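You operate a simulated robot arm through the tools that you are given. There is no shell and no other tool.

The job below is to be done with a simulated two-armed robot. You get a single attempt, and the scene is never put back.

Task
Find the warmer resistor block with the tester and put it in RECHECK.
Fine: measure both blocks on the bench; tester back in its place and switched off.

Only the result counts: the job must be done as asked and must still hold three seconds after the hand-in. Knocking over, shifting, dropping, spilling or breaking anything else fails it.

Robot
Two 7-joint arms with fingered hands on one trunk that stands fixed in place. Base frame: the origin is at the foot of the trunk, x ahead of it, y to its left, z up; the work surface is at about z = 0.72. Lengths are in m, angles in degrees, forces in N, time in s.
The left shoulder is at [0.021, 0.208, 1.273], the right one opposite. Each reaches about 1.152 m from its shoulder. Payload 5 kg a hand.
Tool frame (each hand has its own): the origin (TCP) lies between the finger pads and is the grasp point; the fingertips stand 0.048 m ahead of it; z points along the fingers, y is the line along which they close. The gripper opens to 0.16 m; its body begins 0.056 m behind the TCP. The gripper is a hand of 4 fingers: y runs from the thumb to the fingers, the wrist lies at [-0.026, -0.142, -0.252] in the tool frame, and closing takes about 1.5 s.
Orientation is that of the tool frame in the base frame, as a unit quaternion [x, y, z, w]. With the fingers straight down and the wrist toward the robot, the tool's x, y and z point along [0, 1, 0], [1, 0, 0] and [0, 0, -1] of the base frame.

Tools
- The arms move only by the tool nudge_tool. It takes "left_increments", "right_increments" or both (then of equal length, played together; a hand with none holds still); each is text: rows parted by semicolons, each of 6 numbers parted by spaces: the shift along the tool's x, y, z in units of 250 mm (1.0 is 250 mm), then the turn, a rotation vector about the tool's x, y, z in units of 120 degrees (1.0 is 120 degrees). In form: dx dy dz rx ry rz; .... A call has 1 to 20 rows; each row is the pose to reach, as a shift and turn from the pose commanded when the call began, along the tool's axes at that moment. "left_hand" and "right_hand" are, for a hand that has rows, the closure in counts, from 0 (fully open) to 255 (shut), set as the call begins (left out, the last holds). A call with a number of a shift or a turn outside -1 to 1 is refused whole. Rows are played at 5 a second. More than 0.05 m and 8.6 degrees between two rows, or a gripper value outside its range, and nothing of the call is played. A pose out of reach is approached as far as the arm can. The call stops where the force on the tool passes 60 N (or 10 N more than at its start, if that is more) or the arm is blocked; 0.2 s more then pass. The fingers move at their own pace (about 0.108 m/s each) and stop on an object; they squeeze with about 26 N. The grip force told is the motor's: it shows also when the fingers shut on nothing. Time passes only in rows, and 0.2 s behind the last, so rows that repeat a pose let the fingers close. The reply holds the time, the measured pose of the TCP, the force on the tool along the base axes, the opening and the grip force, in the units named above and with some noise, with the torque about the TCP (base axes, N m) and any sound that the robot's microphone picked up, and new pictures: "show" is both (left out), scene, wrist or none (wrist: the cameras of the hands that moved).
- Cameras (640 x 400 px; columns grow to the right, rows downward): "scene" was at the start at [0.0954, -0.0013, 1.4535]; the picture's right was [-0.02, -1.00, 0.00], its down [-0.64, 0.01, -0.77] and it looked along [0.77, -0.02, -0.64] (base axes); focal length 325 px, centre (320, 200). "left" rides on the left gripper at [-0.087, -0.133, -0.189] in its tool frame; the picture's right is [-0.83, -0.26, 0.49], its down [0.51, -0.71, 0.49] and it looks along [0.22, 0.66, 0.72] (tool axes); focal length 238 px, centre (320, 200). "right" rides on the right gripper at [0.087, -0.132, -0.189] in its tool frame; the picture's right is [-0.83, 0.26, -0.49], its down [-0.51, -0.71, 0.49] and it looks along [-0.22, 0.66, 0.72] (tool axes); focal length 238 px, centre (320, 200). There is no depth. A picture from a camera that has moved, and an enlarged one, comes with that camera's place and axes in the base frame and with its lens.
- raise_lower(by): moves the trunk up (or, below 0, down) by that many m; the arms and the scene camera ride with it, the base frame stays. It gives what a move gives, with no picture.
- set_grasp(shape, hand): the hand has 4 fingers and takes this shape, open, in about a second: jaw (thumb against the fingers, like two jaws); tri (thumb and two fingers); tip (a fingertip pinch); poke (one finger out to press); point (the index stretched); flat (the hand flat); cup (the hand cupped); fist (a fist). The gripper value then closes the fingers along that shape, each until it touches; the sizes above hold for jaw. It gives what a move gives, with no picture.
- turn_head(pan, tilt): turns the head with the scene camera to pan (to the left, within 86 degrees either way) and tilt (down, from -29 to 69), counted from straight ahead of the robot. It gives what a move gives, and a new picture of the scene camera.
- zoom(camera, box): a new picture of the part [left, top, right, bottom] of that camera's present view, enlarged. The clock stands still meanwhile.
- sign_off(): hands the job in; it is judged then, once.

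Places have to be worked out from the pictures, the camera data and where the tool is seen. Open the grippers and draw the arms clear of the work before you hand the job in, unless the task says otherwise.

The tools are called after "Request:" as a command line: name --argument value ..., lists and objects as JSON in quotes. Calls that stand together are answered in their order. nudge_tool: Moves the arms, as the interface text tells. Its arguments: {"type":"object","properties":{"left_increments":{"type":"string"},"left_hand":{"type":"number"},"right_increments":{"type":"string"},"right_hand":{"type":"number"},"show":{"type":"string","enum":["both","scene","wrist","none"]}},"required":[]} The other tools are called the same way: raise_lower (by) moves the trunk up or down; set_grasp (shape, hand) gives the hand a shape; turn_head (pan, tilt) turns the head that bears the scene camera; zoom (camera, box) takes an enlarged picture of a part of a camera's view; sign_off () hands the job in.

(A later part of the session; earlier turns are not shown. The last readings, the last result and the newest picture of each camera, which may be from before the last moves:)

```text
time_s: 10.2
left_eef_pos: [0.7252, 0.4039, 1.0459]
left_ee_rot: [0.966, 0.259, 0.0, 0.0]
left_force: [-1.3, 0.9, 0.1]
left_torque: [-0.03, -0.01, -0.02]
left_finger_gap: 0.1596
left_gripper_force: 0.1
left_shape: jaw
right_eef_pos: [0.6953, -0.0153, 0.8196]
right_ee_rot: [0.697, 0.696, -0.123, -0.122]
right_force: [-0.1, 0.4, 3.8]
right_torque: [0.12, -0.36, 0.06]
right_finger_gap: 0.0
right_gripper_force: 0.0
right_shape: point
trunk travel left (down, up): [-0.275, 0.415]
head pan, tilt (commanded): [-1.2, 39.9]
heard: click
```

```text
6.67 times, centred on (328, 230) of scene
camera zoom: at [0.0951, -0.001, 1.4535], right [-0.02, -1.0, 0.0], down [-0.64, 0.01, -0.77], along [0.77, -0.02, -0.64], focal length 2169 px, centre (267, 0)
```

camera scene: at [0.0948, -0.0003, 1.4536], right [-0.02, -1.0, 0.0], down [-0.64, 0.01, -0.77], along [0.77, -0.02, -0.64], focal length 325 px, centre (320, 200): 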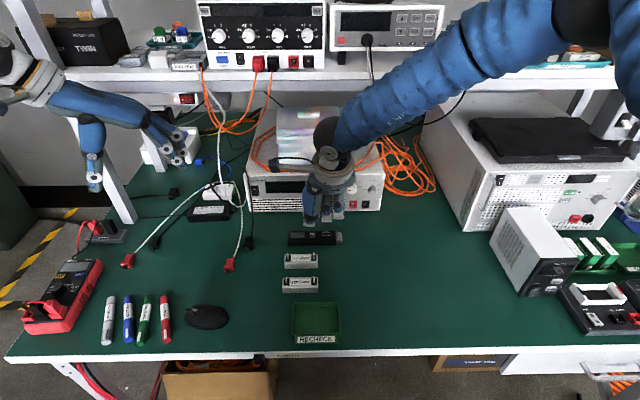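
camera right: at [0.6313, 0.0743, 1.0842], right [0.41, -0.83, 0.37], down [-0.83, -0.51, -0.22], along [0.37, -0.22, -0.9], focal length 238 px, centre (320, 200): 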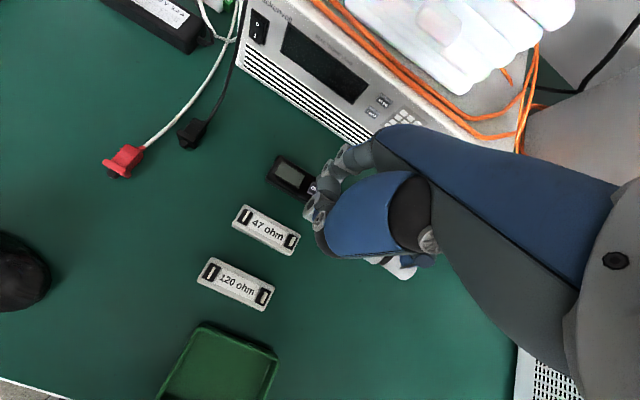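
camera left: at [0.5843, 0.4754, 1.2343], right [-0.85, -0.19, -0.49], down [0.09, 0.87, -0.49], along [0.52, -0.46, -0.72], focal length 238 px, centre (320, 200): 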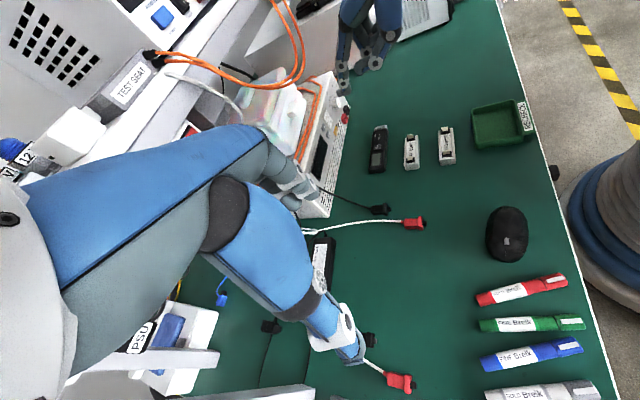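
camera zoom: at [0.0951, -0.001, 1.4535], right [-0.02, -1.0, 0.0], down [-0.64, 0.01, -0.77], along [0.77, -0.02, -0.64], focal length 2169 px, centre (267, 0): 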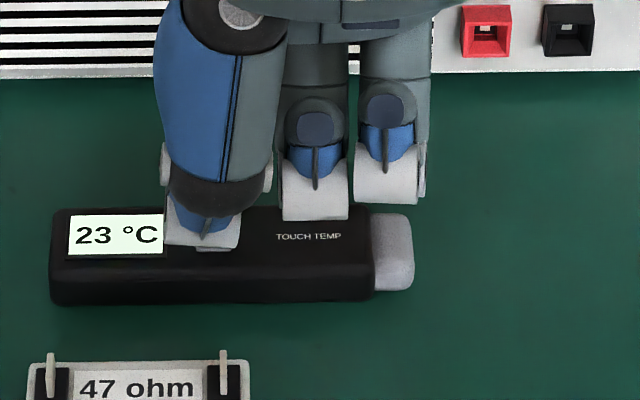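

The button clicked at TCP (0.695, -0.015, 0.820) and the display shows 23 °C. I lift straight up, then level the hand over the tester's tip-side half.

Request:
nudge_tool --right_increments "0 -0.0274 -0.0752 0 0 0; 0 -0.0547 -0.1504 0 0 0; 0 -0.082 -0.2256 0 0 0; 0 -0.1094 -0.3008 0 0 0; 0 -0.15 -0.41 0 0 0" --show "none"

Request:
set_grasp --shape "tri" --hand "right"

Request:
zoom --camera "left" --box '[310, 40, 470, 140]'

Request:
zoom --camera "scene" --box '[240, 150, 400, 250]'

```text
time_s: 11.4
left_eef_pos: [0.7253, 0.4033, 1.0473]
left_ee_rot: [0.966, 0.258, 0.0, 0.0]
left_force: [-0.2, 0.0, -0.1]
left_torque: [-0.02, -0.06, 0.01]
left_finger_gap: 0.1597
left_gripper_force: 0.1
left_shape: jaw
right_eef_pos: [0.6936, -0.0166, 0.9294]
right_ee_rot: [0.696, 0.697, -0.123, -0.123]
right_force: [-0.6, -0.4, 0.2]
right_torque: [0.0, -0.12, 0.01]
right_finger_gap: 0.0
right_gripper_force: 0.1
right_shape: point
trunk travel left (down, up): [-0.275, 0.415]
head pan, tilt (commanded): [-1.2, 39.9]
```

```text
time_s: 12.3
left_eef_pos: [0.7261, 0.4027, 1.046]
left_ee_rot: [0.966, 0.259, 0.0, -0.001]
left_force: [-0.4, -0.2, -0.4]
left_torque: [0.01, 0.01, 0.04]
left_finger_gap: 0.1596
left_gripper_force: 0.2
left_shape: jaw
right_eef_pos: [0.6945, -0.0187, 0.9287]
right_ee_rot: [0.697, 0.696, -0.123, -0.123]
right_force: [0.3, 0.5, -1.2]
right_torque: [0.01, 0.0, -0.02]
right_finger_gap: 0.1596
right_gripper_force: 0.0
right_shape: tri
trunk travel left (down, up): [-0.275, 0.415]
head pan, tilt (commanded): [-1.2, 39.9]
```

```text
4.00 times, centred on (390, 90) of left
camera zoom: at [0.5837, 0.4744, 1.2345], right [-0.85, -0.19, -0.49], down [0.08, 0.87, -0.49], along [0.52, -0.46, -0.72], focal length 953 px, centre (40, 640)
```

zoom: 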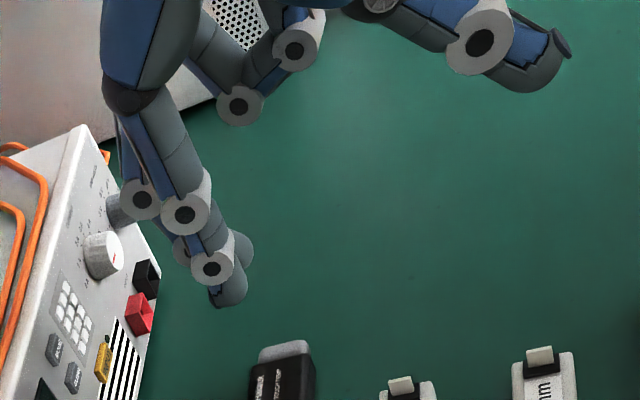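

```text
4.00 times, centred on (320, 200) of scene
camera zoom: at [0.0954, -0.0012, 1.4535], right [-0.02, -1.0, 0.0], down [-0.64, 0.01, -0.77], along [0.77, -0.02, -0.64], focal length 1302 px, centre (320, 200)
```

zoom: 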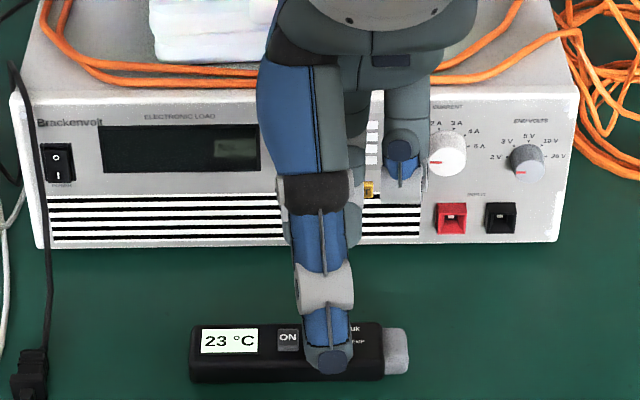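

The tester reads 23 °C and stays on. I level the right hand over the tip-side half of the tester and part-close the tri grip to check how the fingers line up.

Request:
nudge_tool --right_increments "-0.012 0.0884 -0.001 -0.042 0 0; -0.024 0.1768 -0.0025 -0.083 0 0; -0.036 0.265 -0.004 -0.125 0 0; -0.048 0.3536 -0.005 -0.1667 0 0; -0.048 0.3536 -0.005 -0.1667 0 0; -0.048 0.3536 -0.005 -0.1667 0 0" --right_hand 140 --show "wrist"

Request:
zoom --camera "left" --box '[310, 60, 438, 140]'

Request:
zoom --camera "scene" --box '[256, 170, 384, 250]'

```text
time_s: 13.7
left_eef_pos: [0.726, 0.4047, 1.0469]
left_ee_rot: [0.966, 0.259, 0.0, 0.0]
left_force: [-0.1, 0.6, 0.4]
left_torque: [0.01, 0.0, 0.0]
left_finger_gap: 0.1599
left_gripper_force: 0.1
left_shape: jaw
right_eef_pos: [0.7775, -0.0277, 0.8995]
right_ee_rot: [0.707, 0.707, 0.0, -0.001]
right_force: [0.1, -0.6, -0.2]
right_torque: [0.0, -0.01, 0.01]
right_finger_gap: 0.0723
right_gripper_force: 0.0
right_shape: tri
trunk travel left (down, up): [-0.275, 0.415]
head pan, tilt (commanded): [-1.2, 39.9]
camera right: at [0.6452, 0.0586, 1.0864], right [0.26, -0.83, 0.49], down [-0.71, -0.51, -0.49], along [0.66, -0.22, -0.72], focal length 238 px, centre (320, 200)
```

right: 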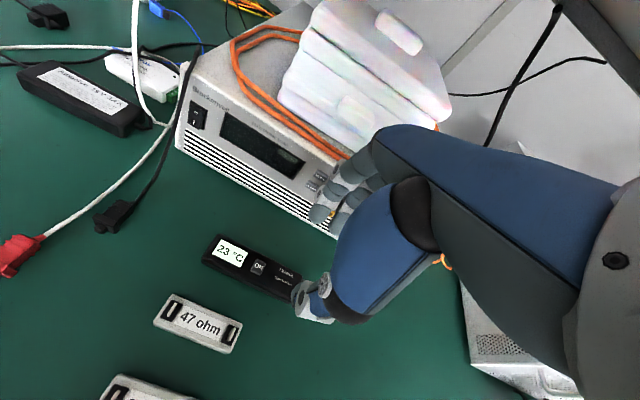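

```text
5.00 times, centred on (374, 100) of left
camera zoom: at [0.5841, 0.4746, 1.2342], right [-0.85, -0.19, -0.49], down [0.08, 0.87, -0.49], along [0.52, -0.46, -0.72], focal length 1192 px, centre (50, 700)
```

zoom: 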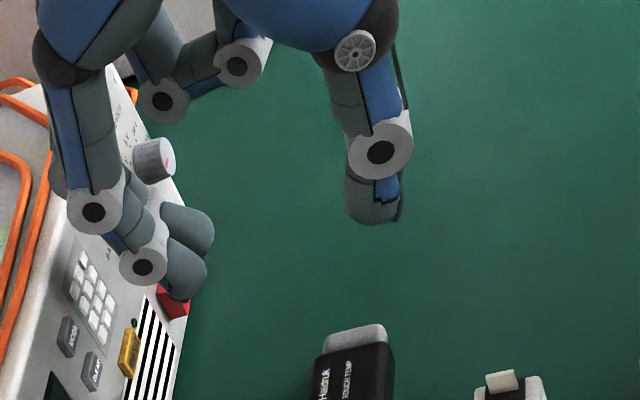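

```text
5.00 times, centred on (320, 210) of scene
camera zoom: at [0.0958, -0.001, 1.4534], right [-0.02, -1.0, 0.0], down [-0.64, 0.01, -0.77], along [0.77, -0.02, -0.64], focal length 1627 px, centre (320, 150)
```

zoom: 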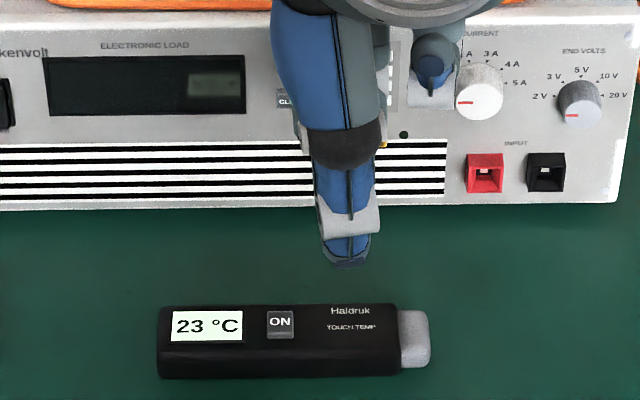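

The fingers straddle the tester's x range with tips about 5 cm below the TCP. I descend to TCP z≈0.785 and look before the final approach.

Request:
nudge_tool --right_increments "0 0 0.12 0 0 0; 0 0 0.24 0 0 0; 0 0 0.36 0 0 0; 0 0 0.46 0 0 0; 0 0 0.46 0 0 0" --show "none"

Request:
zoom --camera "left" --box '[326, 90, 422, 150]'

Request:
zoom --camera "scene" --box '[280, 200, 376, 260]'

Request:
zoom --camera "right" --box '[200, 160, 400, 285]'

```text
time_s: 14.9
left_eef_pos: [0.7251, 0.4041, 1.0468]
left_ee_rot: [0.966, 0.258, 0.0, 0.0]
left_force: [-0.6, -0.5, 0.1]
left_torque: [-0.01, -0.06, 0.02]
left_finger_gap: 0.1595
left_gripper_force: 0.1
left_shape: jaw
right_eef_pos: [0.7747, -0.028, 0.7853]
right_ee_rot: [0.707, 0.707, 0.0, 0.0]
right_force: [-0.4, -0.9, 0.9]
right_torque: [-0.01, 0.0, -0.03]
right_finger_gap: 0.0723
right_gripper_force: 0.0
right_shape: tri
trunk travel left (down, up): [-0.275, 0.415]
head pan, tilt (commanded): [-1.2, 39.9]
```

```text
6.67 times, centred on (374, 120) of left
camera zoom: at [0.5836, 0.4745, 1.2346], right [-0.85, -0.19, -0.49], down [0.08, 0.87, -0.49], along [0.52, -0.46, -0.72], focal length 1589 px, centre (-40, 733)
```

zoom: 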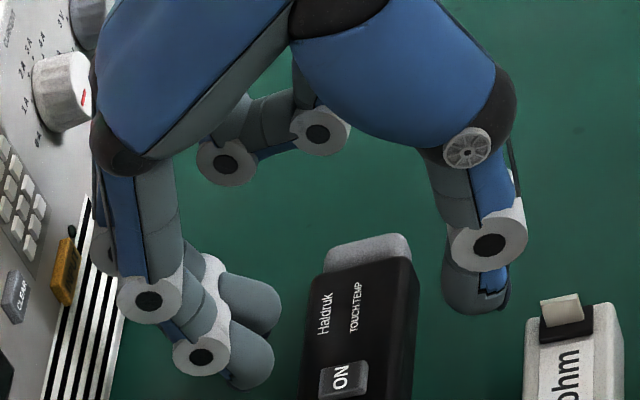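

```text
6.67 times, centred on (328, 230) of scene
camera zoom: at [0.0952, -0.0012, 1.4535], right [-0.02, -1.0, 0.0], down [-0.64, 0.01, -0.77], along [0.77, -0.02, -0.64], focal length 2169 px, centre (267, 0)
```

zoom: 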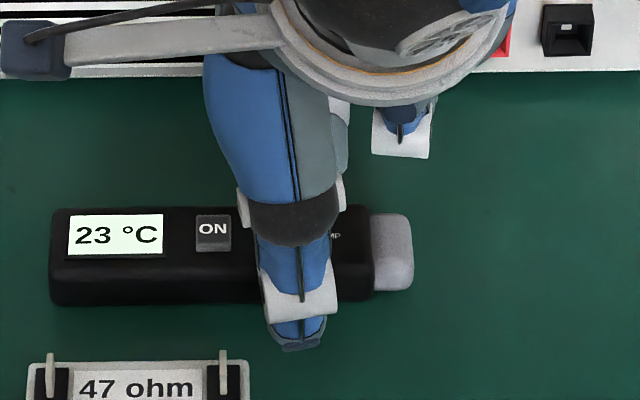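

```text
3.20 times, centred on (300, 222) of right
camera zoom: at [0.643, 0.0596, 0.9728], right [0.26, -0.83, 0.49], down [-0.71, -0.51, -0.49], along [0.66, -0.22, -0.72], focal length 763 px, centre (384, 128)
```

zoom: 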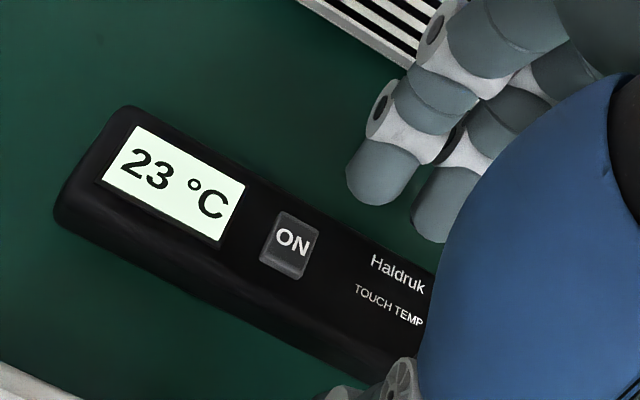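

The tester lies between thumb and fingers. I lower another 9 mm and close the grip.

Request:
nudge_tool --right_increments "0 0.004 0.018 0 0 0; 0 0.008 0.036 0 0 0; 0 0.008 0.036 0 0 0" --show "none"

Request:
nudge_tool --right_increments "0 0 0 0 0 0; 0 0 0 0 0 0; 0 0 0 0 0 0; 0 0 0 0 0 0; 0 0 0 0 0 0" --right_hand 255 --show "none"

Request:
zoom --camera "left" --box '[326, 90, 422, 150]'

Request:
zoom --camera "scene" --box '[280, 200, 376, 260]'

Request:
zoom --camera "right" --box '[200, 160, 400, 285]'

```text
time_s: 15.7
left_eef_pos: [0.7248, 0.4042, 1.0465]
left_ee_rot: [0.966, 0.259, 0.0, 0.0]
left_force: [0.4, 0.7, 0.5]
left_torque: [0.02, -0.02, -0.02]
left_finger_gap: 0.1597
left_gripper_force: 0.0
left_shape: jaw
right_eef_pos: [0.7775, -0.0276, 0.7757]
right_ee_rot: [0.707, 0.707, 0.0, 0.0]
right_force: [-0.1, -0.2, 0.2]
right_torque: [0.03, 0.0, 0.01]
right_finger_gap: 0.0724
right_gripper_force: 0.0
right_shape: tri
trunk travel left (down, up): [-0.275, 0.415]
head pan, tilt (commanded): [-1.2, 39.9]
```

```text
time_s: 16.9
left_eef_pos: [0.7256, 0.4038, 1.0463]
left_ee_rot: [0.966, 0.258, 0.0, -0.001]
left_force: [0.2, -1.0, 0.8]
left_torque: [-0.01, 0.01, -0.01]
left_finger_gap: 0.1596
left_gripper_force: 0.0
left_shape: jaw
right_eef_pos: [0.7788, -0.0265, 0.7758]
right_ee_rot: [0.707, 0.707, 0.0, 0.0]
right_force: [0.9, 0.3, -0.2]
right_torque: [0.01, -0.03, 0.0]
right_finger_gap: 0.0403
right_gripper_force: 25.7
right_shape: tri
trunk travel left (down, up): [-0.275, 0.415]
head pan, tilt (commanded): [-1.2, 39.9]
```

```text
6.67 times, centred on (374, 120) of left
camera zoom: at [0.5839, 0.4745, 1.2344], right [-0.85, -0.19, -0.49], down [0.08, 0.87, -0.49], along [0.52, -0.46, -0.72], focal length 1589 px, centre (-40, 733)
```

zoom: 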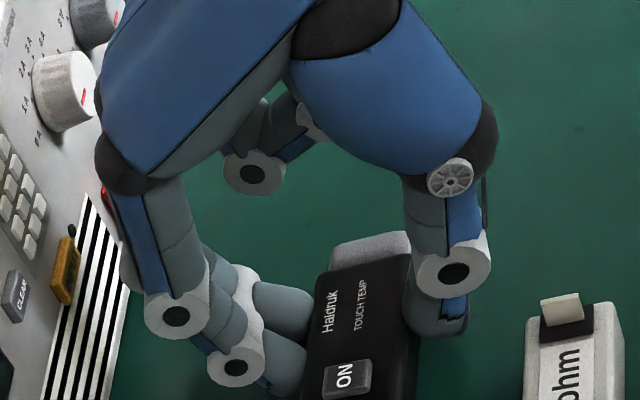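

```text
6.67 times, centred on (328, 230) of scene
camera zoom: at [0.0956, -0.0011, 1.4535], right [-0.02, -1.0, 0.0], down [-0.64, 0.01, -0.77], along [0.77, -0.02, -0.64], focal length 2169 px, centre (267, 0)
```

zoom: 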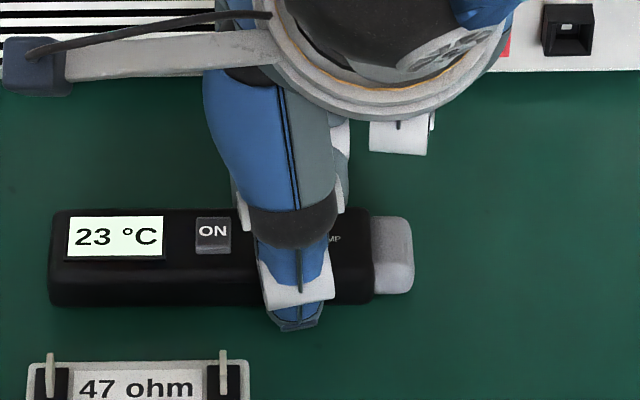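

```text
3.20 times, centred on (300, 222) of right
camera zoom: at [0.6454, 0.0599, 0.9636], right [0.26, -0.83, 0.49], down [-0.71, -0.51, -0.49], along [0.66, -0.22, -0.72], focal length 763 px, centre (384, 128)
```

zoom: 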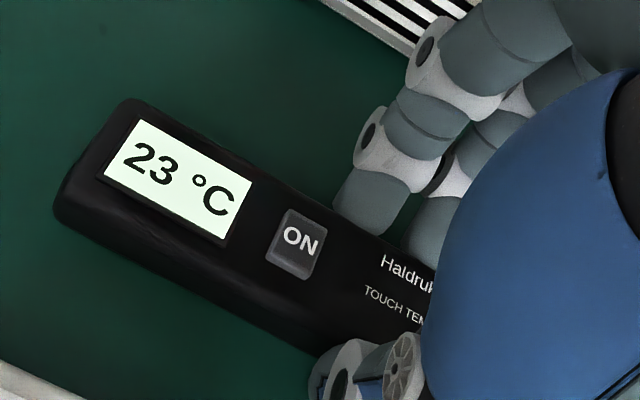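

The tester is gripped (gap 40 mm, 26 N) and hasn't shifted. I lift it straight up 10 cm and check the hold.

Request:
nudge_tool --right_increments "0 0 -0.06 0 0 0; 0 0 -0.16 0 0 0; 0 0 -0.28 0 0 0; 0 0 -0.4 0 0 0; 0 0 -0.4 0 0 0"

Request:
zoom --camera "scene" --box '[256, 160, 416, 260]'

Request:
zoom --camera "left" --box '[310, 60, 438, 140]'

```text
time_s: 18.1
left_eef_pos: [0.7268, 0.4032, 1.0468]
left_ee_rot: [0.966, 0.26, -0.001, 0.0]
left_force: [-0.1, 0.3, -0.2]
left_torque: [0.01, 0.05, -0.02]
left_finger_gap: 0.1599
left_gripper_force: 0.1
left_shape: jaw
right_eef_pos: [0.779, -0.0288, 0.8775]
right_ee_rot: [0.707, 0.707, 0.0, -0.001]
right_force: [0.8, 0.0, -0.8]
right_torque: [-0.03, 0.0, 0.02]
right_finger_gap: 0.0402
right_gripper_force: 25.5
right_shape: tri
trunk travel left (down, up): [-0.275, 0.415]
head pan, tilt (commanded): [-1.2, 39.9]
camera scene: at [0.0963, -0.0012, 1.4533], right [-0.02, -1.0, 0.0], down [-0.64, 0.01, -0.77], along [0.77, -0.02, -0.64], focal length 325 px, centre (320, 200)
camera right: at [0.6469, 0.0592, 1.0653], right [0.26, -0.83, 0.49], down [-0.71, -0.51, -0.49], along [0.65, -0.22, -0.72], focal length 238 px, centre (320, 200)
```

scene: 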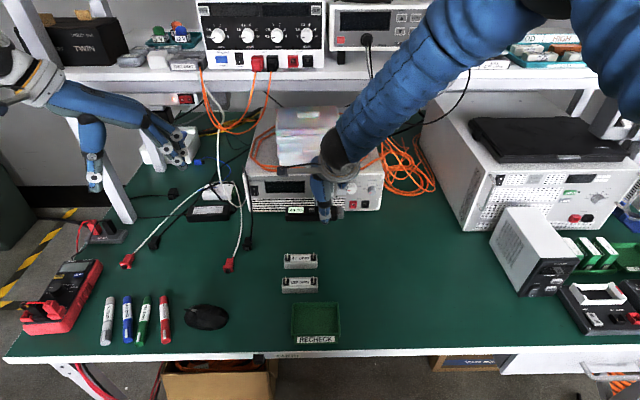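
right: 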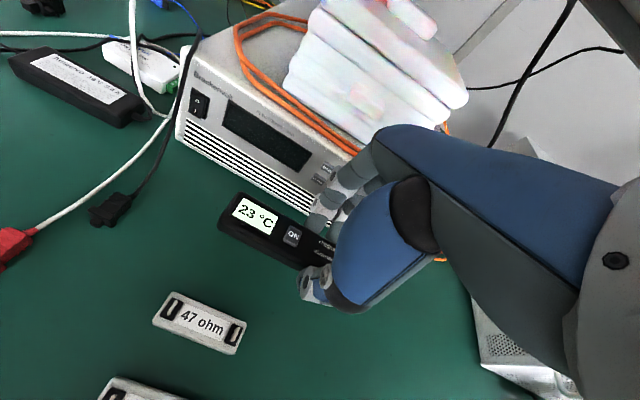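

```text
4.00 times, centred on (336, 210) of scene
camera zoom: at [0.0963, -0.0012, 1.4533], right [-0.02, -1.0, 0.0], down [-0.64, 0.01, -0.77], along [0.77, -0.02, -0.64], focal length 1302 px, centre (256, 160)
```

zoom: 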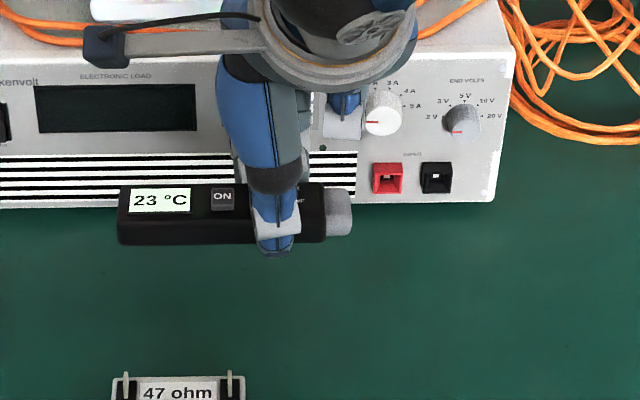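

```text
5.00 times, centred on (374, 100) of left
camera zoom: at [0.5846, 0.4744, 1.234], right [-0.85, -0.19, -0.49], down [0.08, 0.87, -0.49], along [0.52, -0.46, -0.72], focal length 1192 px, centre (50, 700)
```

zoom: 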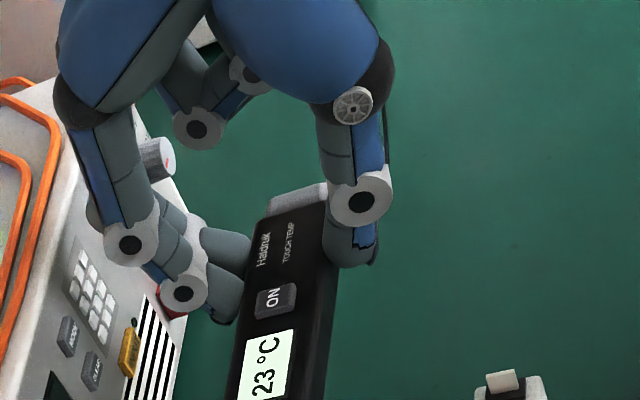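

The tester is held level and reads 23 °C. I move it above the 47-ohm block while tilting it 45° so the sensing tip points down, hovering a few cm above.

Request:
nudge_tool --right_increments "0.035 -0.052 -0.005 0 0.05 0; 0.07 -0.104 -0.01 0 0.107 0; 0.105 -0.156 -0.015 0 0.161 0; 0.14 -0.208 -0.02 0 0.214 0; 0.175 -0.26 -0.025 0 0.268 0; 0.21 -0.312 -0.03 0 0.321 0; 0.244 -0.364 -0.034 0 0.375 0; 0.244 -0.364 -0.034 0 0.375 0"

Request:
zoom --camera "scene" --box '[240, 180, 400, 280]'

Request:
zoom --camera "left" --box '[340, 80, 500, 180]'

```text
time_s: 19.9
left_eef_pos: [0.7252, 0.4044, 1.0459]
left_ee_rot: [0.966, 0.259, -0.001, 0.0]
left_force: [-0.5, 0.2, -0.2]
left_torque: [-0.03, -0.01, 0.0]
left_finger_gap: 0.1597
left_gripper_force: 0.1
left_shape: jaw
right_eef_pos: [0.687, 0.0322, 0.8859]
right_ee_rot: [0.654, 0.653, 0.27, -0.27]
right_force: [0.2, 0.6, -1.1]
right_torque: [-0.08, -0.01, -0.06]
right_finger_gap: 0.0404
right_gripper_force: 26.4
right_shape: tri
trunk travel left (down, up): [-0.275, 0.415]
head pan, tilt (commanded): [-1.2, 39.9]
camera scene: at [0.0956, -0.0005, 1.4535], right [-0.02, -1.0, 0.0], down [-0.64, 0.01, -0.77], along [0.77, -0.02, -0.64], focal length 325 px, centre (320, 200)
camera right: at [0.5561, -0.0394, 1.0791], right [0.26, -0.93, -0.25], down [-0.71, -0.01, -0.7], along [0.66, 0.36, -0.67], focal length 238 px, centre (320, 200)
```

scene: 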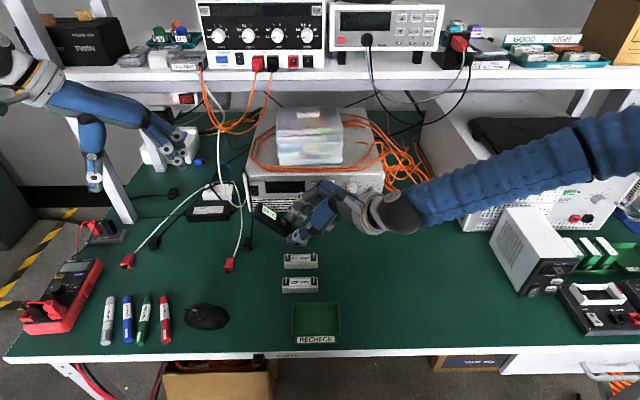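
right: 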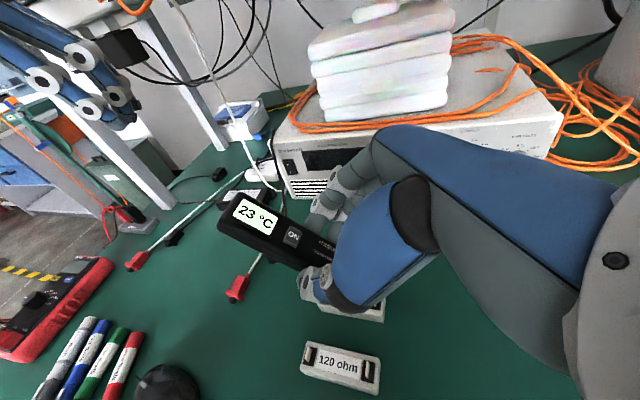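

```text
4.00 times, centred on (320, 230) of scene
camera zoom: at [0.0956, -0.0005, 1.4535], right [-0.02, -1.0, 0.0], down [-0.64, 0.01, -0.77], along [0.77, -0.02, -0.64], focal length 1302 px, centre (320, 80)
```

zoom: 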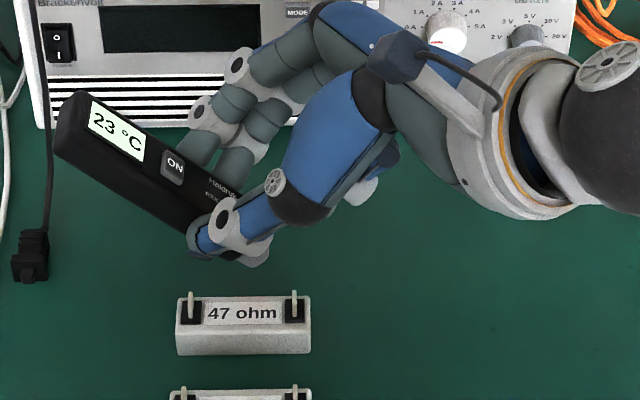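

```text
4.00 times, centred on (420, 130) of left
camera zoom: at [0.5839, 0.4752, 1.2341], right [-0.85, -0.19, -0.49], down [0.08, 0.87, -0.49], along [0.52, -0.46, -0.72], focal length 953 px, centre (-80, 480)
```

zoom: 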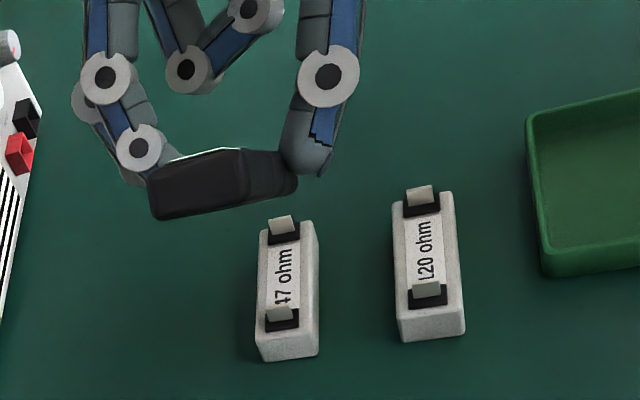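

The tilted tester hovers over the 47-ohm label with the display readable. I descend 4.5 cm straight down.

Request:
nudge_tool --right_increments "-0.042 0 0.042 0 0 0; -0.085 0 0.085 0 0 0; -0.1273 0 0.1273 0 0 0; -0.1273 0 0.1273 0 0 0" --show "none"

Request:
zoom --camera "scene" --box '[256, 210, 384, 290]'

Request:
zoom --camera "left" --box '[350, 100, 478, 180]'

Request:
zoom --camera "right" --box '[200, 180, 456, 340]'

```text
time_s: 20.9
left_eef_pos: [0.7254, 0.4041, 1.0452]
left_ee_rot: [0.966, 0.259, 0.0, 0.0]
left_force: [-0.2, -0.2, -0.1]
left_torque: [0.03, -0.01, -0.03]
left_finger_gap: 0.1597
left_gripper_force: 0.1
left_shape: jaw
right_eef_pos: [0.6873, 0.0303, 0.8406]
right_ee_rot: [0.654, 0.653, 0.27, -0.27]
right_force: [-0.2, 0.7, -2.1]
right_torque: [-0.05, -0.01, -0.01]
right_finger_gap: 0.0404
right_gripper_force: 26.0
right_shape: tri
trunk travel left (down, up): [-0.275, 0.415]
head pan, tilt (commanded): [-1.2, 39.9]
```

```text
5.00 times, centred on (320, 250) of scene
camera zoom: at [0.0952, -0.0012, 1.4535], right [-0.02, -1.0, 0.0], down [-0.64, 0.01, -0.77], along [0.77, -0.02, -0.64], focal length 1627 px, centre (320, -50)
```

zoom: 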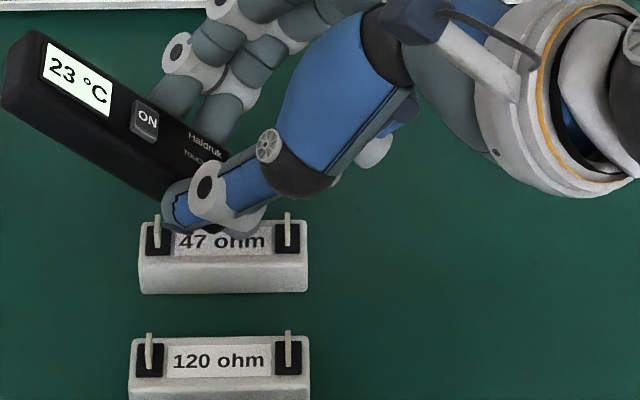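

```text
5.00 times, centred on (414, 140) of left
camera zoom: at [0.5836, 0.4744, 1.2346], right [-0.85, -0.19, -0.49], down [0.08, 0.87, -0.49], along [0.52, -0.46, -0.72], focal length 1192 px, centre (-150, 500)
```

zoom: 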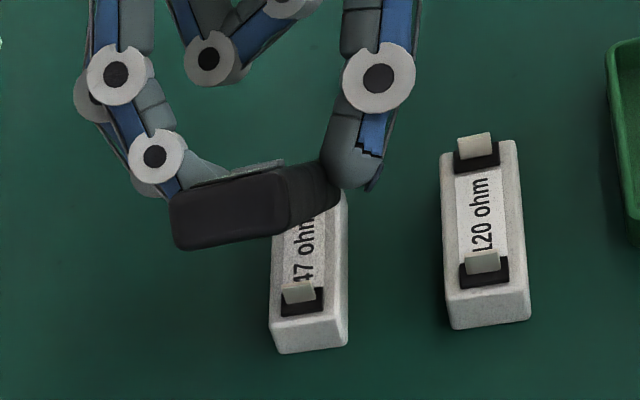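

```text
2.50 times, centred on (328, 260) of right
camera zoom: at [0.556, -0.0411, 1.0344], right [0.26, -0.93, -0.25], down [-0.71, -0.01, -0.7], along [0.66, 0.36, -0.67], focal length 596 px, centre (300, 50)
```

zoom: 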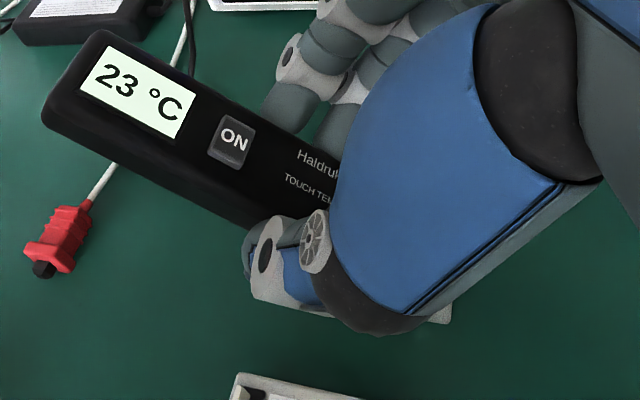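

The tip should be about 13 mm above the block. I step down 9 mm, then proceed in 1.5 mm steps watching force and display.

Request:
nudge_tool --right_increments "-0.0113 0 0.0113 0 0 0; -0.0198 0 0.0198 0 0 0; -0.0255 0 0.0255 0 0 0; -0.0297 0 0.0297 0 0 0; -0.0297 0 0.0297 0 0 0" --show "none"

Request:
zoom --camera "scene" --box '[256, 210, 384, 290]'

Request:
zoom --camera "left" --box '[350, 100, 478, 180]'

```text
time_s: 22.1
left_eef_pos: [0.726, 0.4034, 1.0464]
left_ee_rot: [0.966, 0.258, 0.0, 0.0]
left_force: [-0.9, -0.1, -0.5]
left_torque: [0.0, 0.01, 0.04]
left_finger_gap: 0.1596
left_gripper_force: 0.0
left_shape: jaw
right_eef_pos: [0.6888, 0.0331, 0.8284]
right_ee_rot: [0.654, 0.653, 0.27, -0.271]
right_force: [0.8, -0.1, -1.2]
right_torque: [-0.1, 0.01, 0.0]
right_finger_gap: 0.0403
right_gripper_force: 25.8
right_shape: tri
trunk travel left (down, up): [-0.275, 0.415]
head pan, tilt (commanded): [-1.2, 39.9]
```

```text
5.00 times, centred on (320, 250) of scene
camera zoom: at [0.0956, -0.0013, 1.4535], right [-0.02, -1.0, 0.0], down [-0.64, 0.01, -0.77], along [0.77, -0.02, -0.64], focal length 1627 px, centre (320, -50)
```

zoom: 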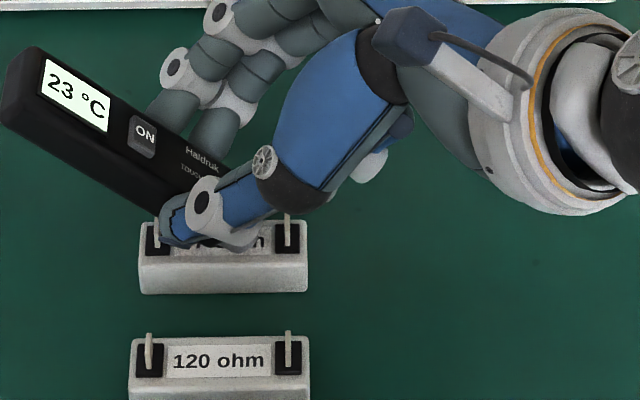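

```text
5.00 times, centred on (414, 140) of left
camera zoom: at [0.5839, 0.4744, 1.2345], right [-0.85, -0.19, -0.49], down [0.08, 0.87, -0.49], along [0.52, -0.46, -0.72], focal length 1192 px, centre (-150, 500)
```

zoom: 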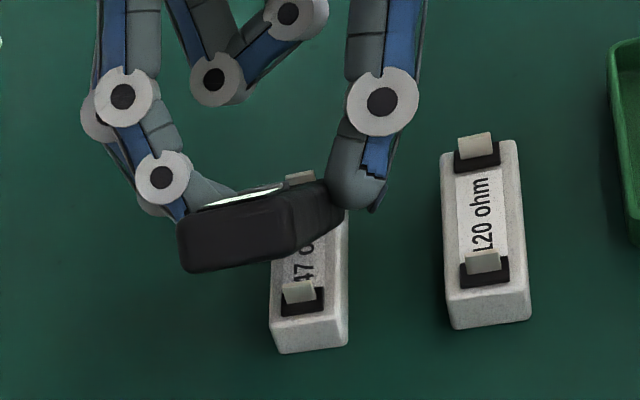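

No contact force yet. I continue down in small steps.

Request:
nudge_tool --right_increments "-0.0042 0 0.0042 0 0 0; -0.0085 0 0.0085 0 0 0; -0.0085 0 0.0085 0 0 0" --show "none"

Request:
zoom --camera "scene" --box '[256, 210, 384, 290]'

```text
time_s: 22.9
left_eef_pos: [0.7263, 0.4042, 1.0458]
left_ee_rot: [0.966, 0.259, 0.0, 0.0]
left_force: [0.2, 0.0, -0.4]
left_torque: [0.02, 0.0, -0.02]
left_finger_gap: 0.1599
left_gripper_force: 0.0
left_shape: jaw
right_eef_pos: [0.69, 0.0313, 0.826]
right_ee_rot: [0.653, 0.653, 0.271, -0.271]
right_force: [-0.2, -1.0, -1.0]
right_torque: [-0.1, 0.0, 0.03]
right_finger_gap: 0.0402
right_gripper_force: 26.1
right_shape: tri
trunk travel left (down, up): [-0.275, 0.415]
head pan, tilt (commanded): [-1.2, 39.9]
```

```text
5.00 times, centred on (320, 250) of scene
camera zoom: at [0.0955, -0.0012, 1.4535], right [-0.02, -1.0, 0.0], down [-0.64, 0.01, -0.77], along [0.77, -0.02, -0.64], focal length 1627 px, centre (320, -50)
```

zoom: 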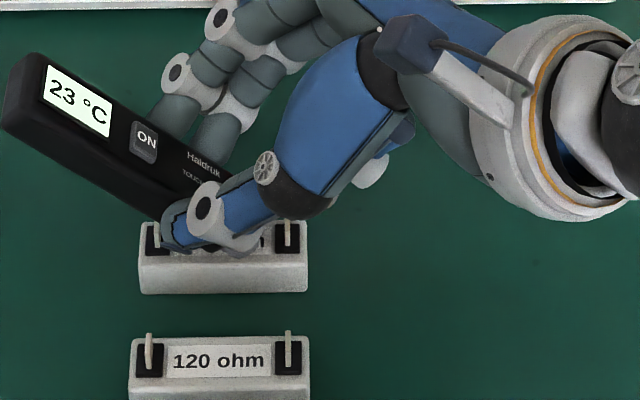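

Still free. I go down another 2.5 mm.

Request:
nudge_tool --right_increments "-0.0035 0 0.0035 0 0 0; -0.007 0 0.007 0 0 0; -0.007 0 0.007 0 0 0" --show "none"

Request:
zoom --camera "scene" --box '[256, 210, 384, 290]'

Request:
zoom --camera "left" --box '[370, 120, 450, 170]'

```text
time_s: 23.7
left_eef_pos: [0.7266, 0.4031, 1.0467]
left_ee_rot: [0.966, 0.258, 0.0, -0.001]
left_force: [-0.1, 0.2, -0.3]
left_torque: [0.0, 0.0, -0.02]
left_finger_gap: 0.1598
left_gripper_force: 0.1
left_shape: jaw
right_eef_pos: [0.6883, 0.0334, 0.822]
right_ee_rot: [0.653, 0.653, 0.27, -0.271]
right_force: [0.1, 0.6, -1.5]
right_torque: [-0.06, -0.01, 0.0]
right_finger_gap: 0.0403
right_gripper_force: 25.7
right_shape: tri
trunk travel left (down, up): [-0.275, 0.415]
head pan, tilt (commanded): [-1.2, 39.9]
```

```text
5.00 times, centred on (320, 250) of scene
camera zoom: at [0.0955, -0.0012, 1.4535], right [-0.02, -1.0, 0.0], down [-0.64, 0.01, -0.77], along [0.77, -0.02, -0.64], focal length 1627 px, centre (320, -50)
```

zoom: 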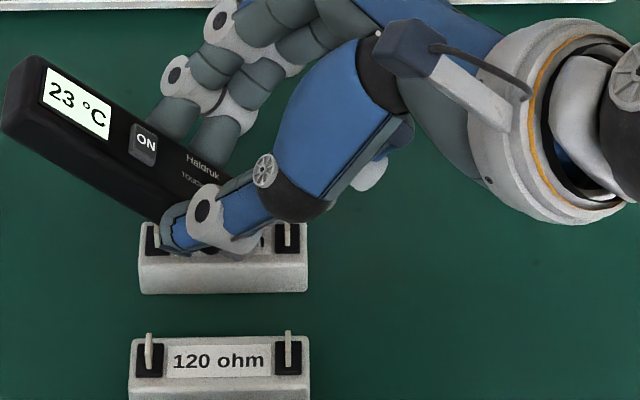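

```text
8.00 times, centred on (410, 145) of left
camera zoom: at [0.5839, 0.4744, 1.2344], right [-0.85, -0.19, -0.49], down [0.08, 0.87, -0.49], along [0.52, -0.46, -0.72], focal length 1907 px, centre (-400, 640)
```

zoom: 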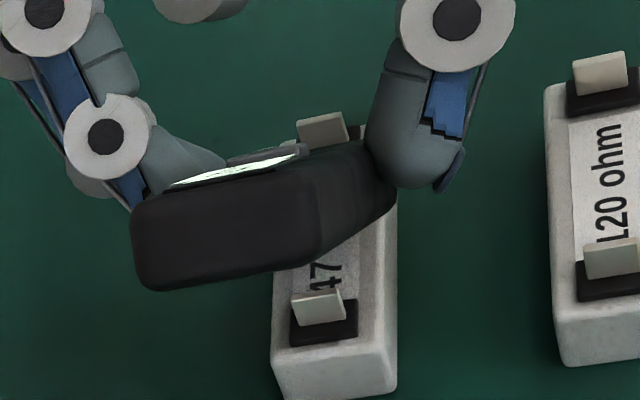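

No touch yet, with the post still clear of the tester body. I go another 2 mm, twice.

Request:
nudge_tool --right_increments "-0.0028 0 0.0028 0 0 0; -0.0057 0 0.0057 0 0 0; -0.0057 0 0.0057 0 0 0" --show "none"

Request:
zoom --camera "scene" --box '[256, 210, 384, 290]'

```text
time_s: 24.5
left_eef_pos: [0.7257, 0.4025, 1.0459]
left_ee_rot: [0.966, 0.259, 0.001, 0.0]
left_force: [-0.8, -0.4, 0.0]
left_torque: [0.02, 0.01, -0.05]
left_finger_gap: 0.1596
left_gripper_force: 0.1
left_shape: jaw
right_eef_pos: [0.6897, 0.0331, 0.8224]
right_ee_rot: [0.653, 0.653, 0.271, -0.27]
right_force: [-0.9, 1.1, 2.2]
right_torque: [0.01, -0.03, 0.04]
right_finger_gap: 0.04
right_gripper_force: 26.0
right_shape: tri
trunk travel left (down, up): [-0.275, 0.415]
head pan, tilt (commanded): [-1.2, 39.9]
```

```text
5.00 times, centred on (320, 250) of scene
camera zoom: at [0.0952, -0.0011, 1.4535], right [-0.02, -1.0, 0.0], down [-0.64, 0.01, -0.77], along [0.77, -0.02, -0.64], focal length 1627 px, centre (320, -50)
```

zoom: 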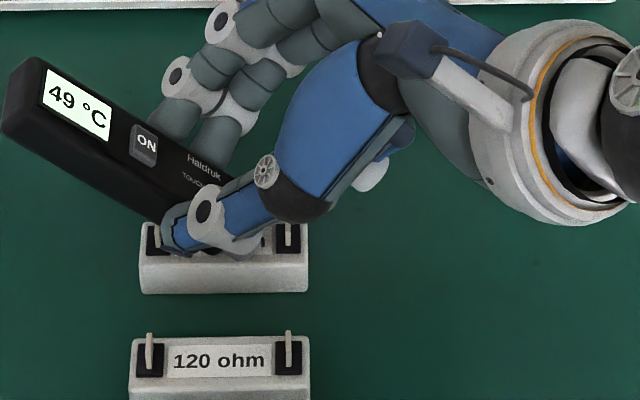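

Contact: about 3.5 N and the display now reads 49 °C. I hold for a second to see if it settles.

Request:
nudge_tool --right_increments "0 0 0 0 0 0; 0 0 0 0 0 0; 0 0 0 0 0 0; 0 0 0 0 0 0; 0 0 0 0 0 0; 0 0 0 0 0 0; 0 0 0 0 0 0" --show "none"

Request:
zoom --camera "scene" --box '[256, 210, 384, 290]'

```text
time_s: 26.1
left_eef_pos: [0.7252, 0.4041, 1.0461]
left_ee_rot: [0.966, 0.258, 0.001, 0.001]
left_force: [0.6, -0.6, 0.5]
left_torque: [-0.01, -0.03, -0.01]
left_finger_gap: 0.1596
left_gripper_force: 0.1
left_shape: jaw
right_eef_pos: [0.6889, 0.0314, 0.8228]
right_ee_rot: [0.653, 0.654, 0.27, -0.271]
right_force: [0.9, 1.5, 5.1]
right_torque: [0.04, -0.07, 0.01]
right_finger_gap: 0.0402
right_gripper_force: 25.9
right_shape: tri
trunk travel left (down, up): [-0.275, 0.415]
head pan, tilt (commanded): [-1.2, 39.9]
```

```text
5.00 times, centred on (320, 250) of scene
camera zoom: at [0.0951, -0.0011, 1.4535], right [-0.02, -1.0, 0.0], down [-0.64, 0.01, -0.77], along [0.77, -0.02, -0.64], focal length 1627 px, centre (320, -50)
```

zoom: 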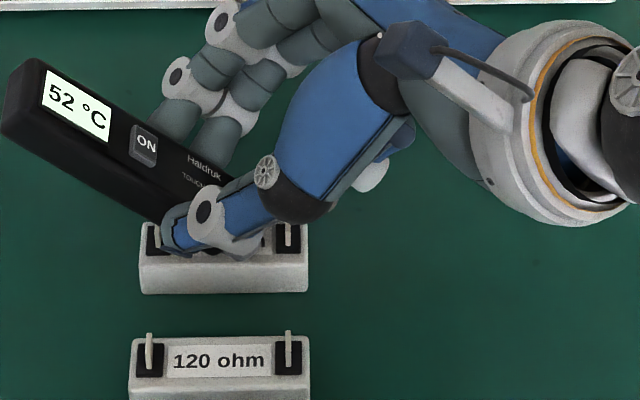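

It rose to 52 °C, so it is still settling. I hold two more seconds.

Request:
nudge_tool --right_increments "0 0 0 0 0 0; 0 0 0 0 0 0; 0 0 0 0 0 0; 0 0 0 0 0 0; 0 0 0 0 0 0; 0 0 0 0 0 0; 0 0 0 0 0 0; 0 0 0 0 0 0; 0 0 0 0 0 0; 0 0 0 0 0 0" --show "none"

Request:
zoom --camera "scene" --box '[256, 210, 384, 290]'

```text
time_s: 28.3
left_eef_pos: [0.7253, 0.4029, 1.0451]
left_ee_rot: [0.966, 0.259, 0.001, 0.001]
left_force: [-0.5, -0.1, -0.1]
left_torque: [-0.02, 0.0, 0.05]
left_finger_gap: 0.1599
left_gripper_force: 0.1
left_shape: jaw
right_eef_pos: [0.6886, 0.0315, 0.822]
right_ee_rot: [0.654, 0.653, 0.271, -0.271]
right_force: [0.5, 1.9, 4.9]
right_torque: [0.09, -0.12, 0.02]
right_finger_gap: 0.0405
right_gripper_force: 26.6
right_shape: tri
trunk travel left (down, up): [-0.275, 0.415]
head pan, tilt (commanded): [-1.2, 39.9]
```

```text
5.00 times, centred on (320, 250) of scene
camera zoom: at [0.0951, -0.0011, 1.4535], right [-0.02, -1.0, 0.0], down [-0.64, 0.01, -0.77], along [0.77, -0.02, -0.64], focal length 1627 px, centre (320, -50)
```

zoom: 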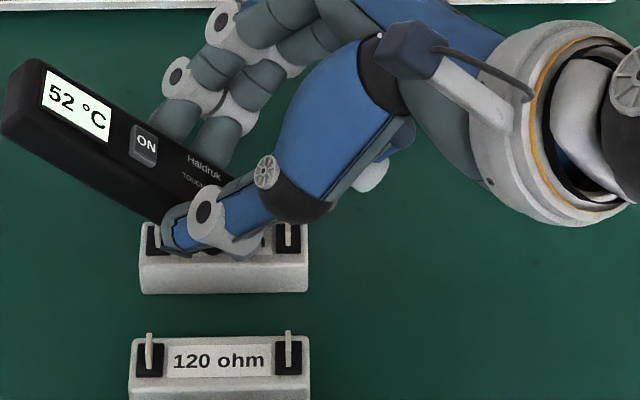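

47 ohm settles at 52 °C. I lift 5 cm, move 7.8 cm toward the robot over the 120-ohm block, and check alignment.

Request:
nudge_tool --right_increments "0.03 0 -0.03 0 0 0; 0.085 0 -0.085 0 0 0; 0.1414 0 -0.1414 0 0 0; 0.1414 -0.104 -0.1414 0 0 0; 0.1414 -0.208 -0.1414 0 0 0; 0.1414 -0.312 -0.1414 0 0 0; 0.1414 -0.312 -0.1414 0 0 0" --show "none"

Request:
zoom --camera "scene" --box '[240, 210, 400, 310]'

Request:
zoom --camera "left" --box '[360, 80, 520, 180]'

```text
time_s: 29.9
left_eef_pos: [0.7264, 0.4034, 1.0456]
left_ee_rot: [0.966, 0.26, 0.001, 0.0]
left_force: [-0.2, -0.4, 0.3]
left_torque: [0.01, 0.02, 0.01]
left_finger_gap: 0.1598
left_gripper_force: 0.0
left_shape: jaw
right_eef_pos: [0.6124, 0.0359, 0.8722]
right_ee_rot: [0.654, 0.652, 0.271, -0.271]
right_force: [-0.4, 0.5, -1.6]
right_torque: [-0.04, 0.01, 0.03]
right_finger_gap: 0.0402
right_gripper_force: 26.4
right_shape: tri
trunk travel left (down, up): [-0.275, 0.415]
head pan, tilt (commanded): [-1.2, 39.9]
```

```text
4.00 times, centred on (320, 260) of scene
camera zoom: at [0.0961, -0.0013, 1.4534], right [-0.02, -1.0, 0.0], down [-0.64, 0.01, -0.77], along [0.77, -0.02, -0.64], focal length 1302 px, centre (320, -40)
```

zoom: 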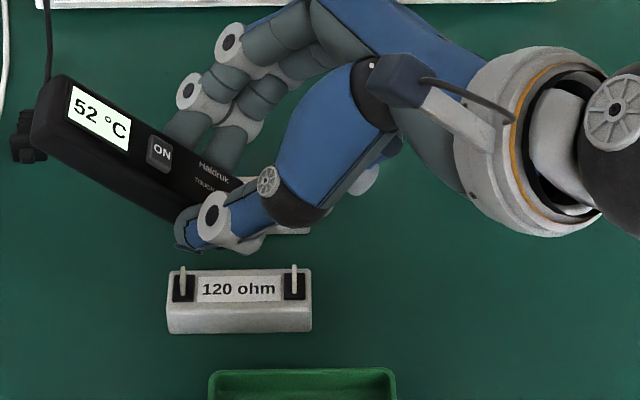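

```text
4.00 times, centred on (440, 130) of left
camera zoom: at [0.5844, 0.4743, 1.2342], right [-0.85, -0.19, -0.49], down [0.08, 0.87, -0.49], along [0.52, -0.46, -0.72], focal length 953 px, centre (-160, 480)
```

zoom: 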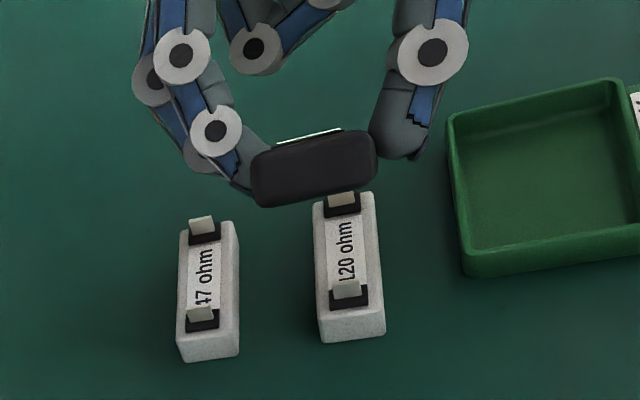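

Alignment is good over the 120-ohm block. I descend 4.5 cm with a 3 mm correction to the right, then step in.

Request:
nudge_tool --right_increments "-0.05 0 0.036 0 0 0; -0.095 0 0.078 0 0 0; -0.1358 0 0.1188 0 0 0; -0.1358 0 0.1188 0 0 0; -0.1358 0 0.1188 0 0 0" --show "none"

Request:
zoom --camera "scene" --box '[240, 210, 400, 310]'

Request:
zoom --camera "left" --box '[390, 110, 486, 170]'

```text
time_s: 31.1
left_eef_pos: [0.7267, 0.4037, 1.0467]
left_ee_rot: [0.966, 0.259, 0.0, 0.0]
left_force: [-0.3, 0.6, 0.3]
left_torque: [0.0, 0.0, -0.03]
left_finger_gap: 0.1595
left_gripper_force: 0.0
left_shape: jaw
right_eef_pos: [0.6112, 0.0305, 0.8286]
right_ee_rot: [0.653, 0.653, 0.271, -0.27]
right_force: [0.2, -0.8, -1.9]
right_torque: [-0.11, 0.02, 0.0]
right_finger_gap: 0.04
right_gripper_force: 25.9
right_shape: tri
trunk travel left (down, up): [-0.275, 0.415]
head pan, tilt (commanded): [-1.2, 39.9]
```

```text
4.00 times, centred on (320, 260) of scene
camera zoom: at [0.0957, -0.0012, 1.4535], right [-0.02, -1.0, 0.0], down [-0.64, 0.01, -0.77], along [0.77, -0.02, -0.64], focal length 1302 px, centre (320, -40)
```

zoom: 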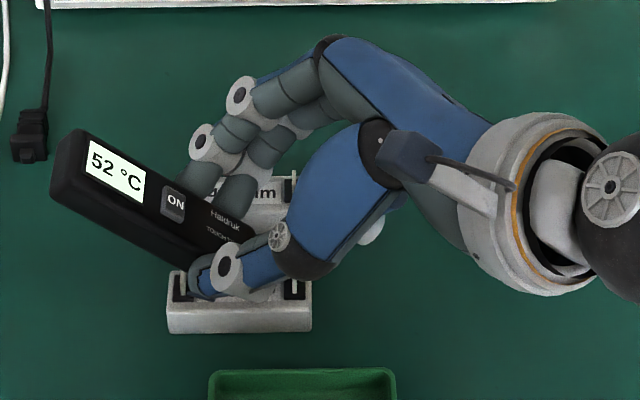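

```text
6.67 times, centred on (438, 140) of left
camera zoom: at [0.5841, 0.4744, 1.2344], right [-0.85, -0.19, -0.49], down [0.08, 0.87, -0.49], along [0.52, -0.46, -0.72], focal length 1589 px, centre (-467, 600)
```

zoom: 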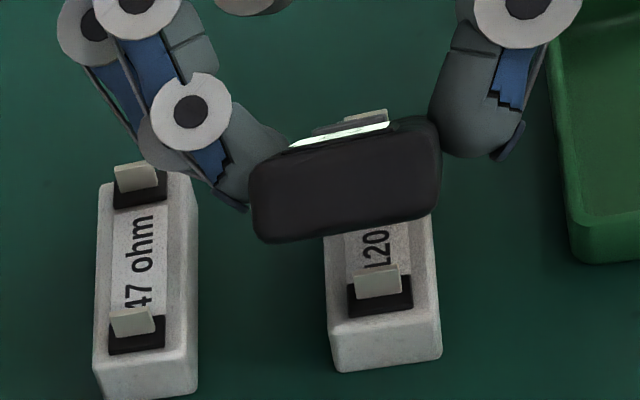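

No contact yet; the fingers are clear of the 47-ohm block. I step down 4 mm.

Request:
nudge_tool --right_increments "-0.0042 0 0.0042 0 0 0; -0.0085 0 0.0085 0 0 0; -0.0113 0 0.0113 0 0 0; -0.0113 0 0.0113 0 0 0" --show "none"

Request:
zoom --camera "scene" --box '[240, 210, 400, 310]'

```text
time_s: 32.1
left_eef_pos: [0.7255, 0.4026, 1.0461]
left_ee_rot: [0.966, 0.259, 0.0, 0.0]
left_force: [-0.2, -0.1, 0.3]
left_torque: [0.01, 0.01, -0.01]
left_finger_gap: 0.1597
left_gripper_force: 0.1
left_shape: jaw
right_eef_pos: [0.6098, 0.0295, 0.8236]
right_ee_rot: [0.653, 0.653, 0.271, -0.271]
right_force: [-0.3, -0.8, -2.0]
right_torque: [-0.08, 0.0, 0.01]
right_finger_gap: 0.0402
right_gripper_force: 26.5
right_shape: tri
trunk travel left (down, up): [-0.275, 0.415]
head pan, tilt (commanded): [-1.2, 39.9]
```

```text
4.00 times, centred on (320, 260) of scene
camera zoom: at [0.0955, -0.0013, 1.4535], right [-0.02, -1.0, 0.0], down [-0.64, 0.01, -0.77], along [0.77, -0.02, -0.64], focal length 1302 px, centre (320, -40)
```

zoom: 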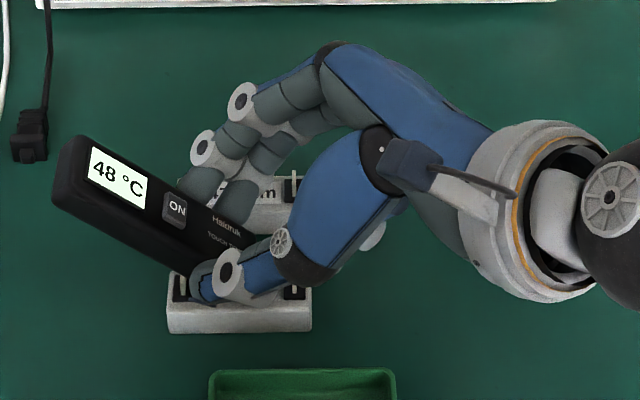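

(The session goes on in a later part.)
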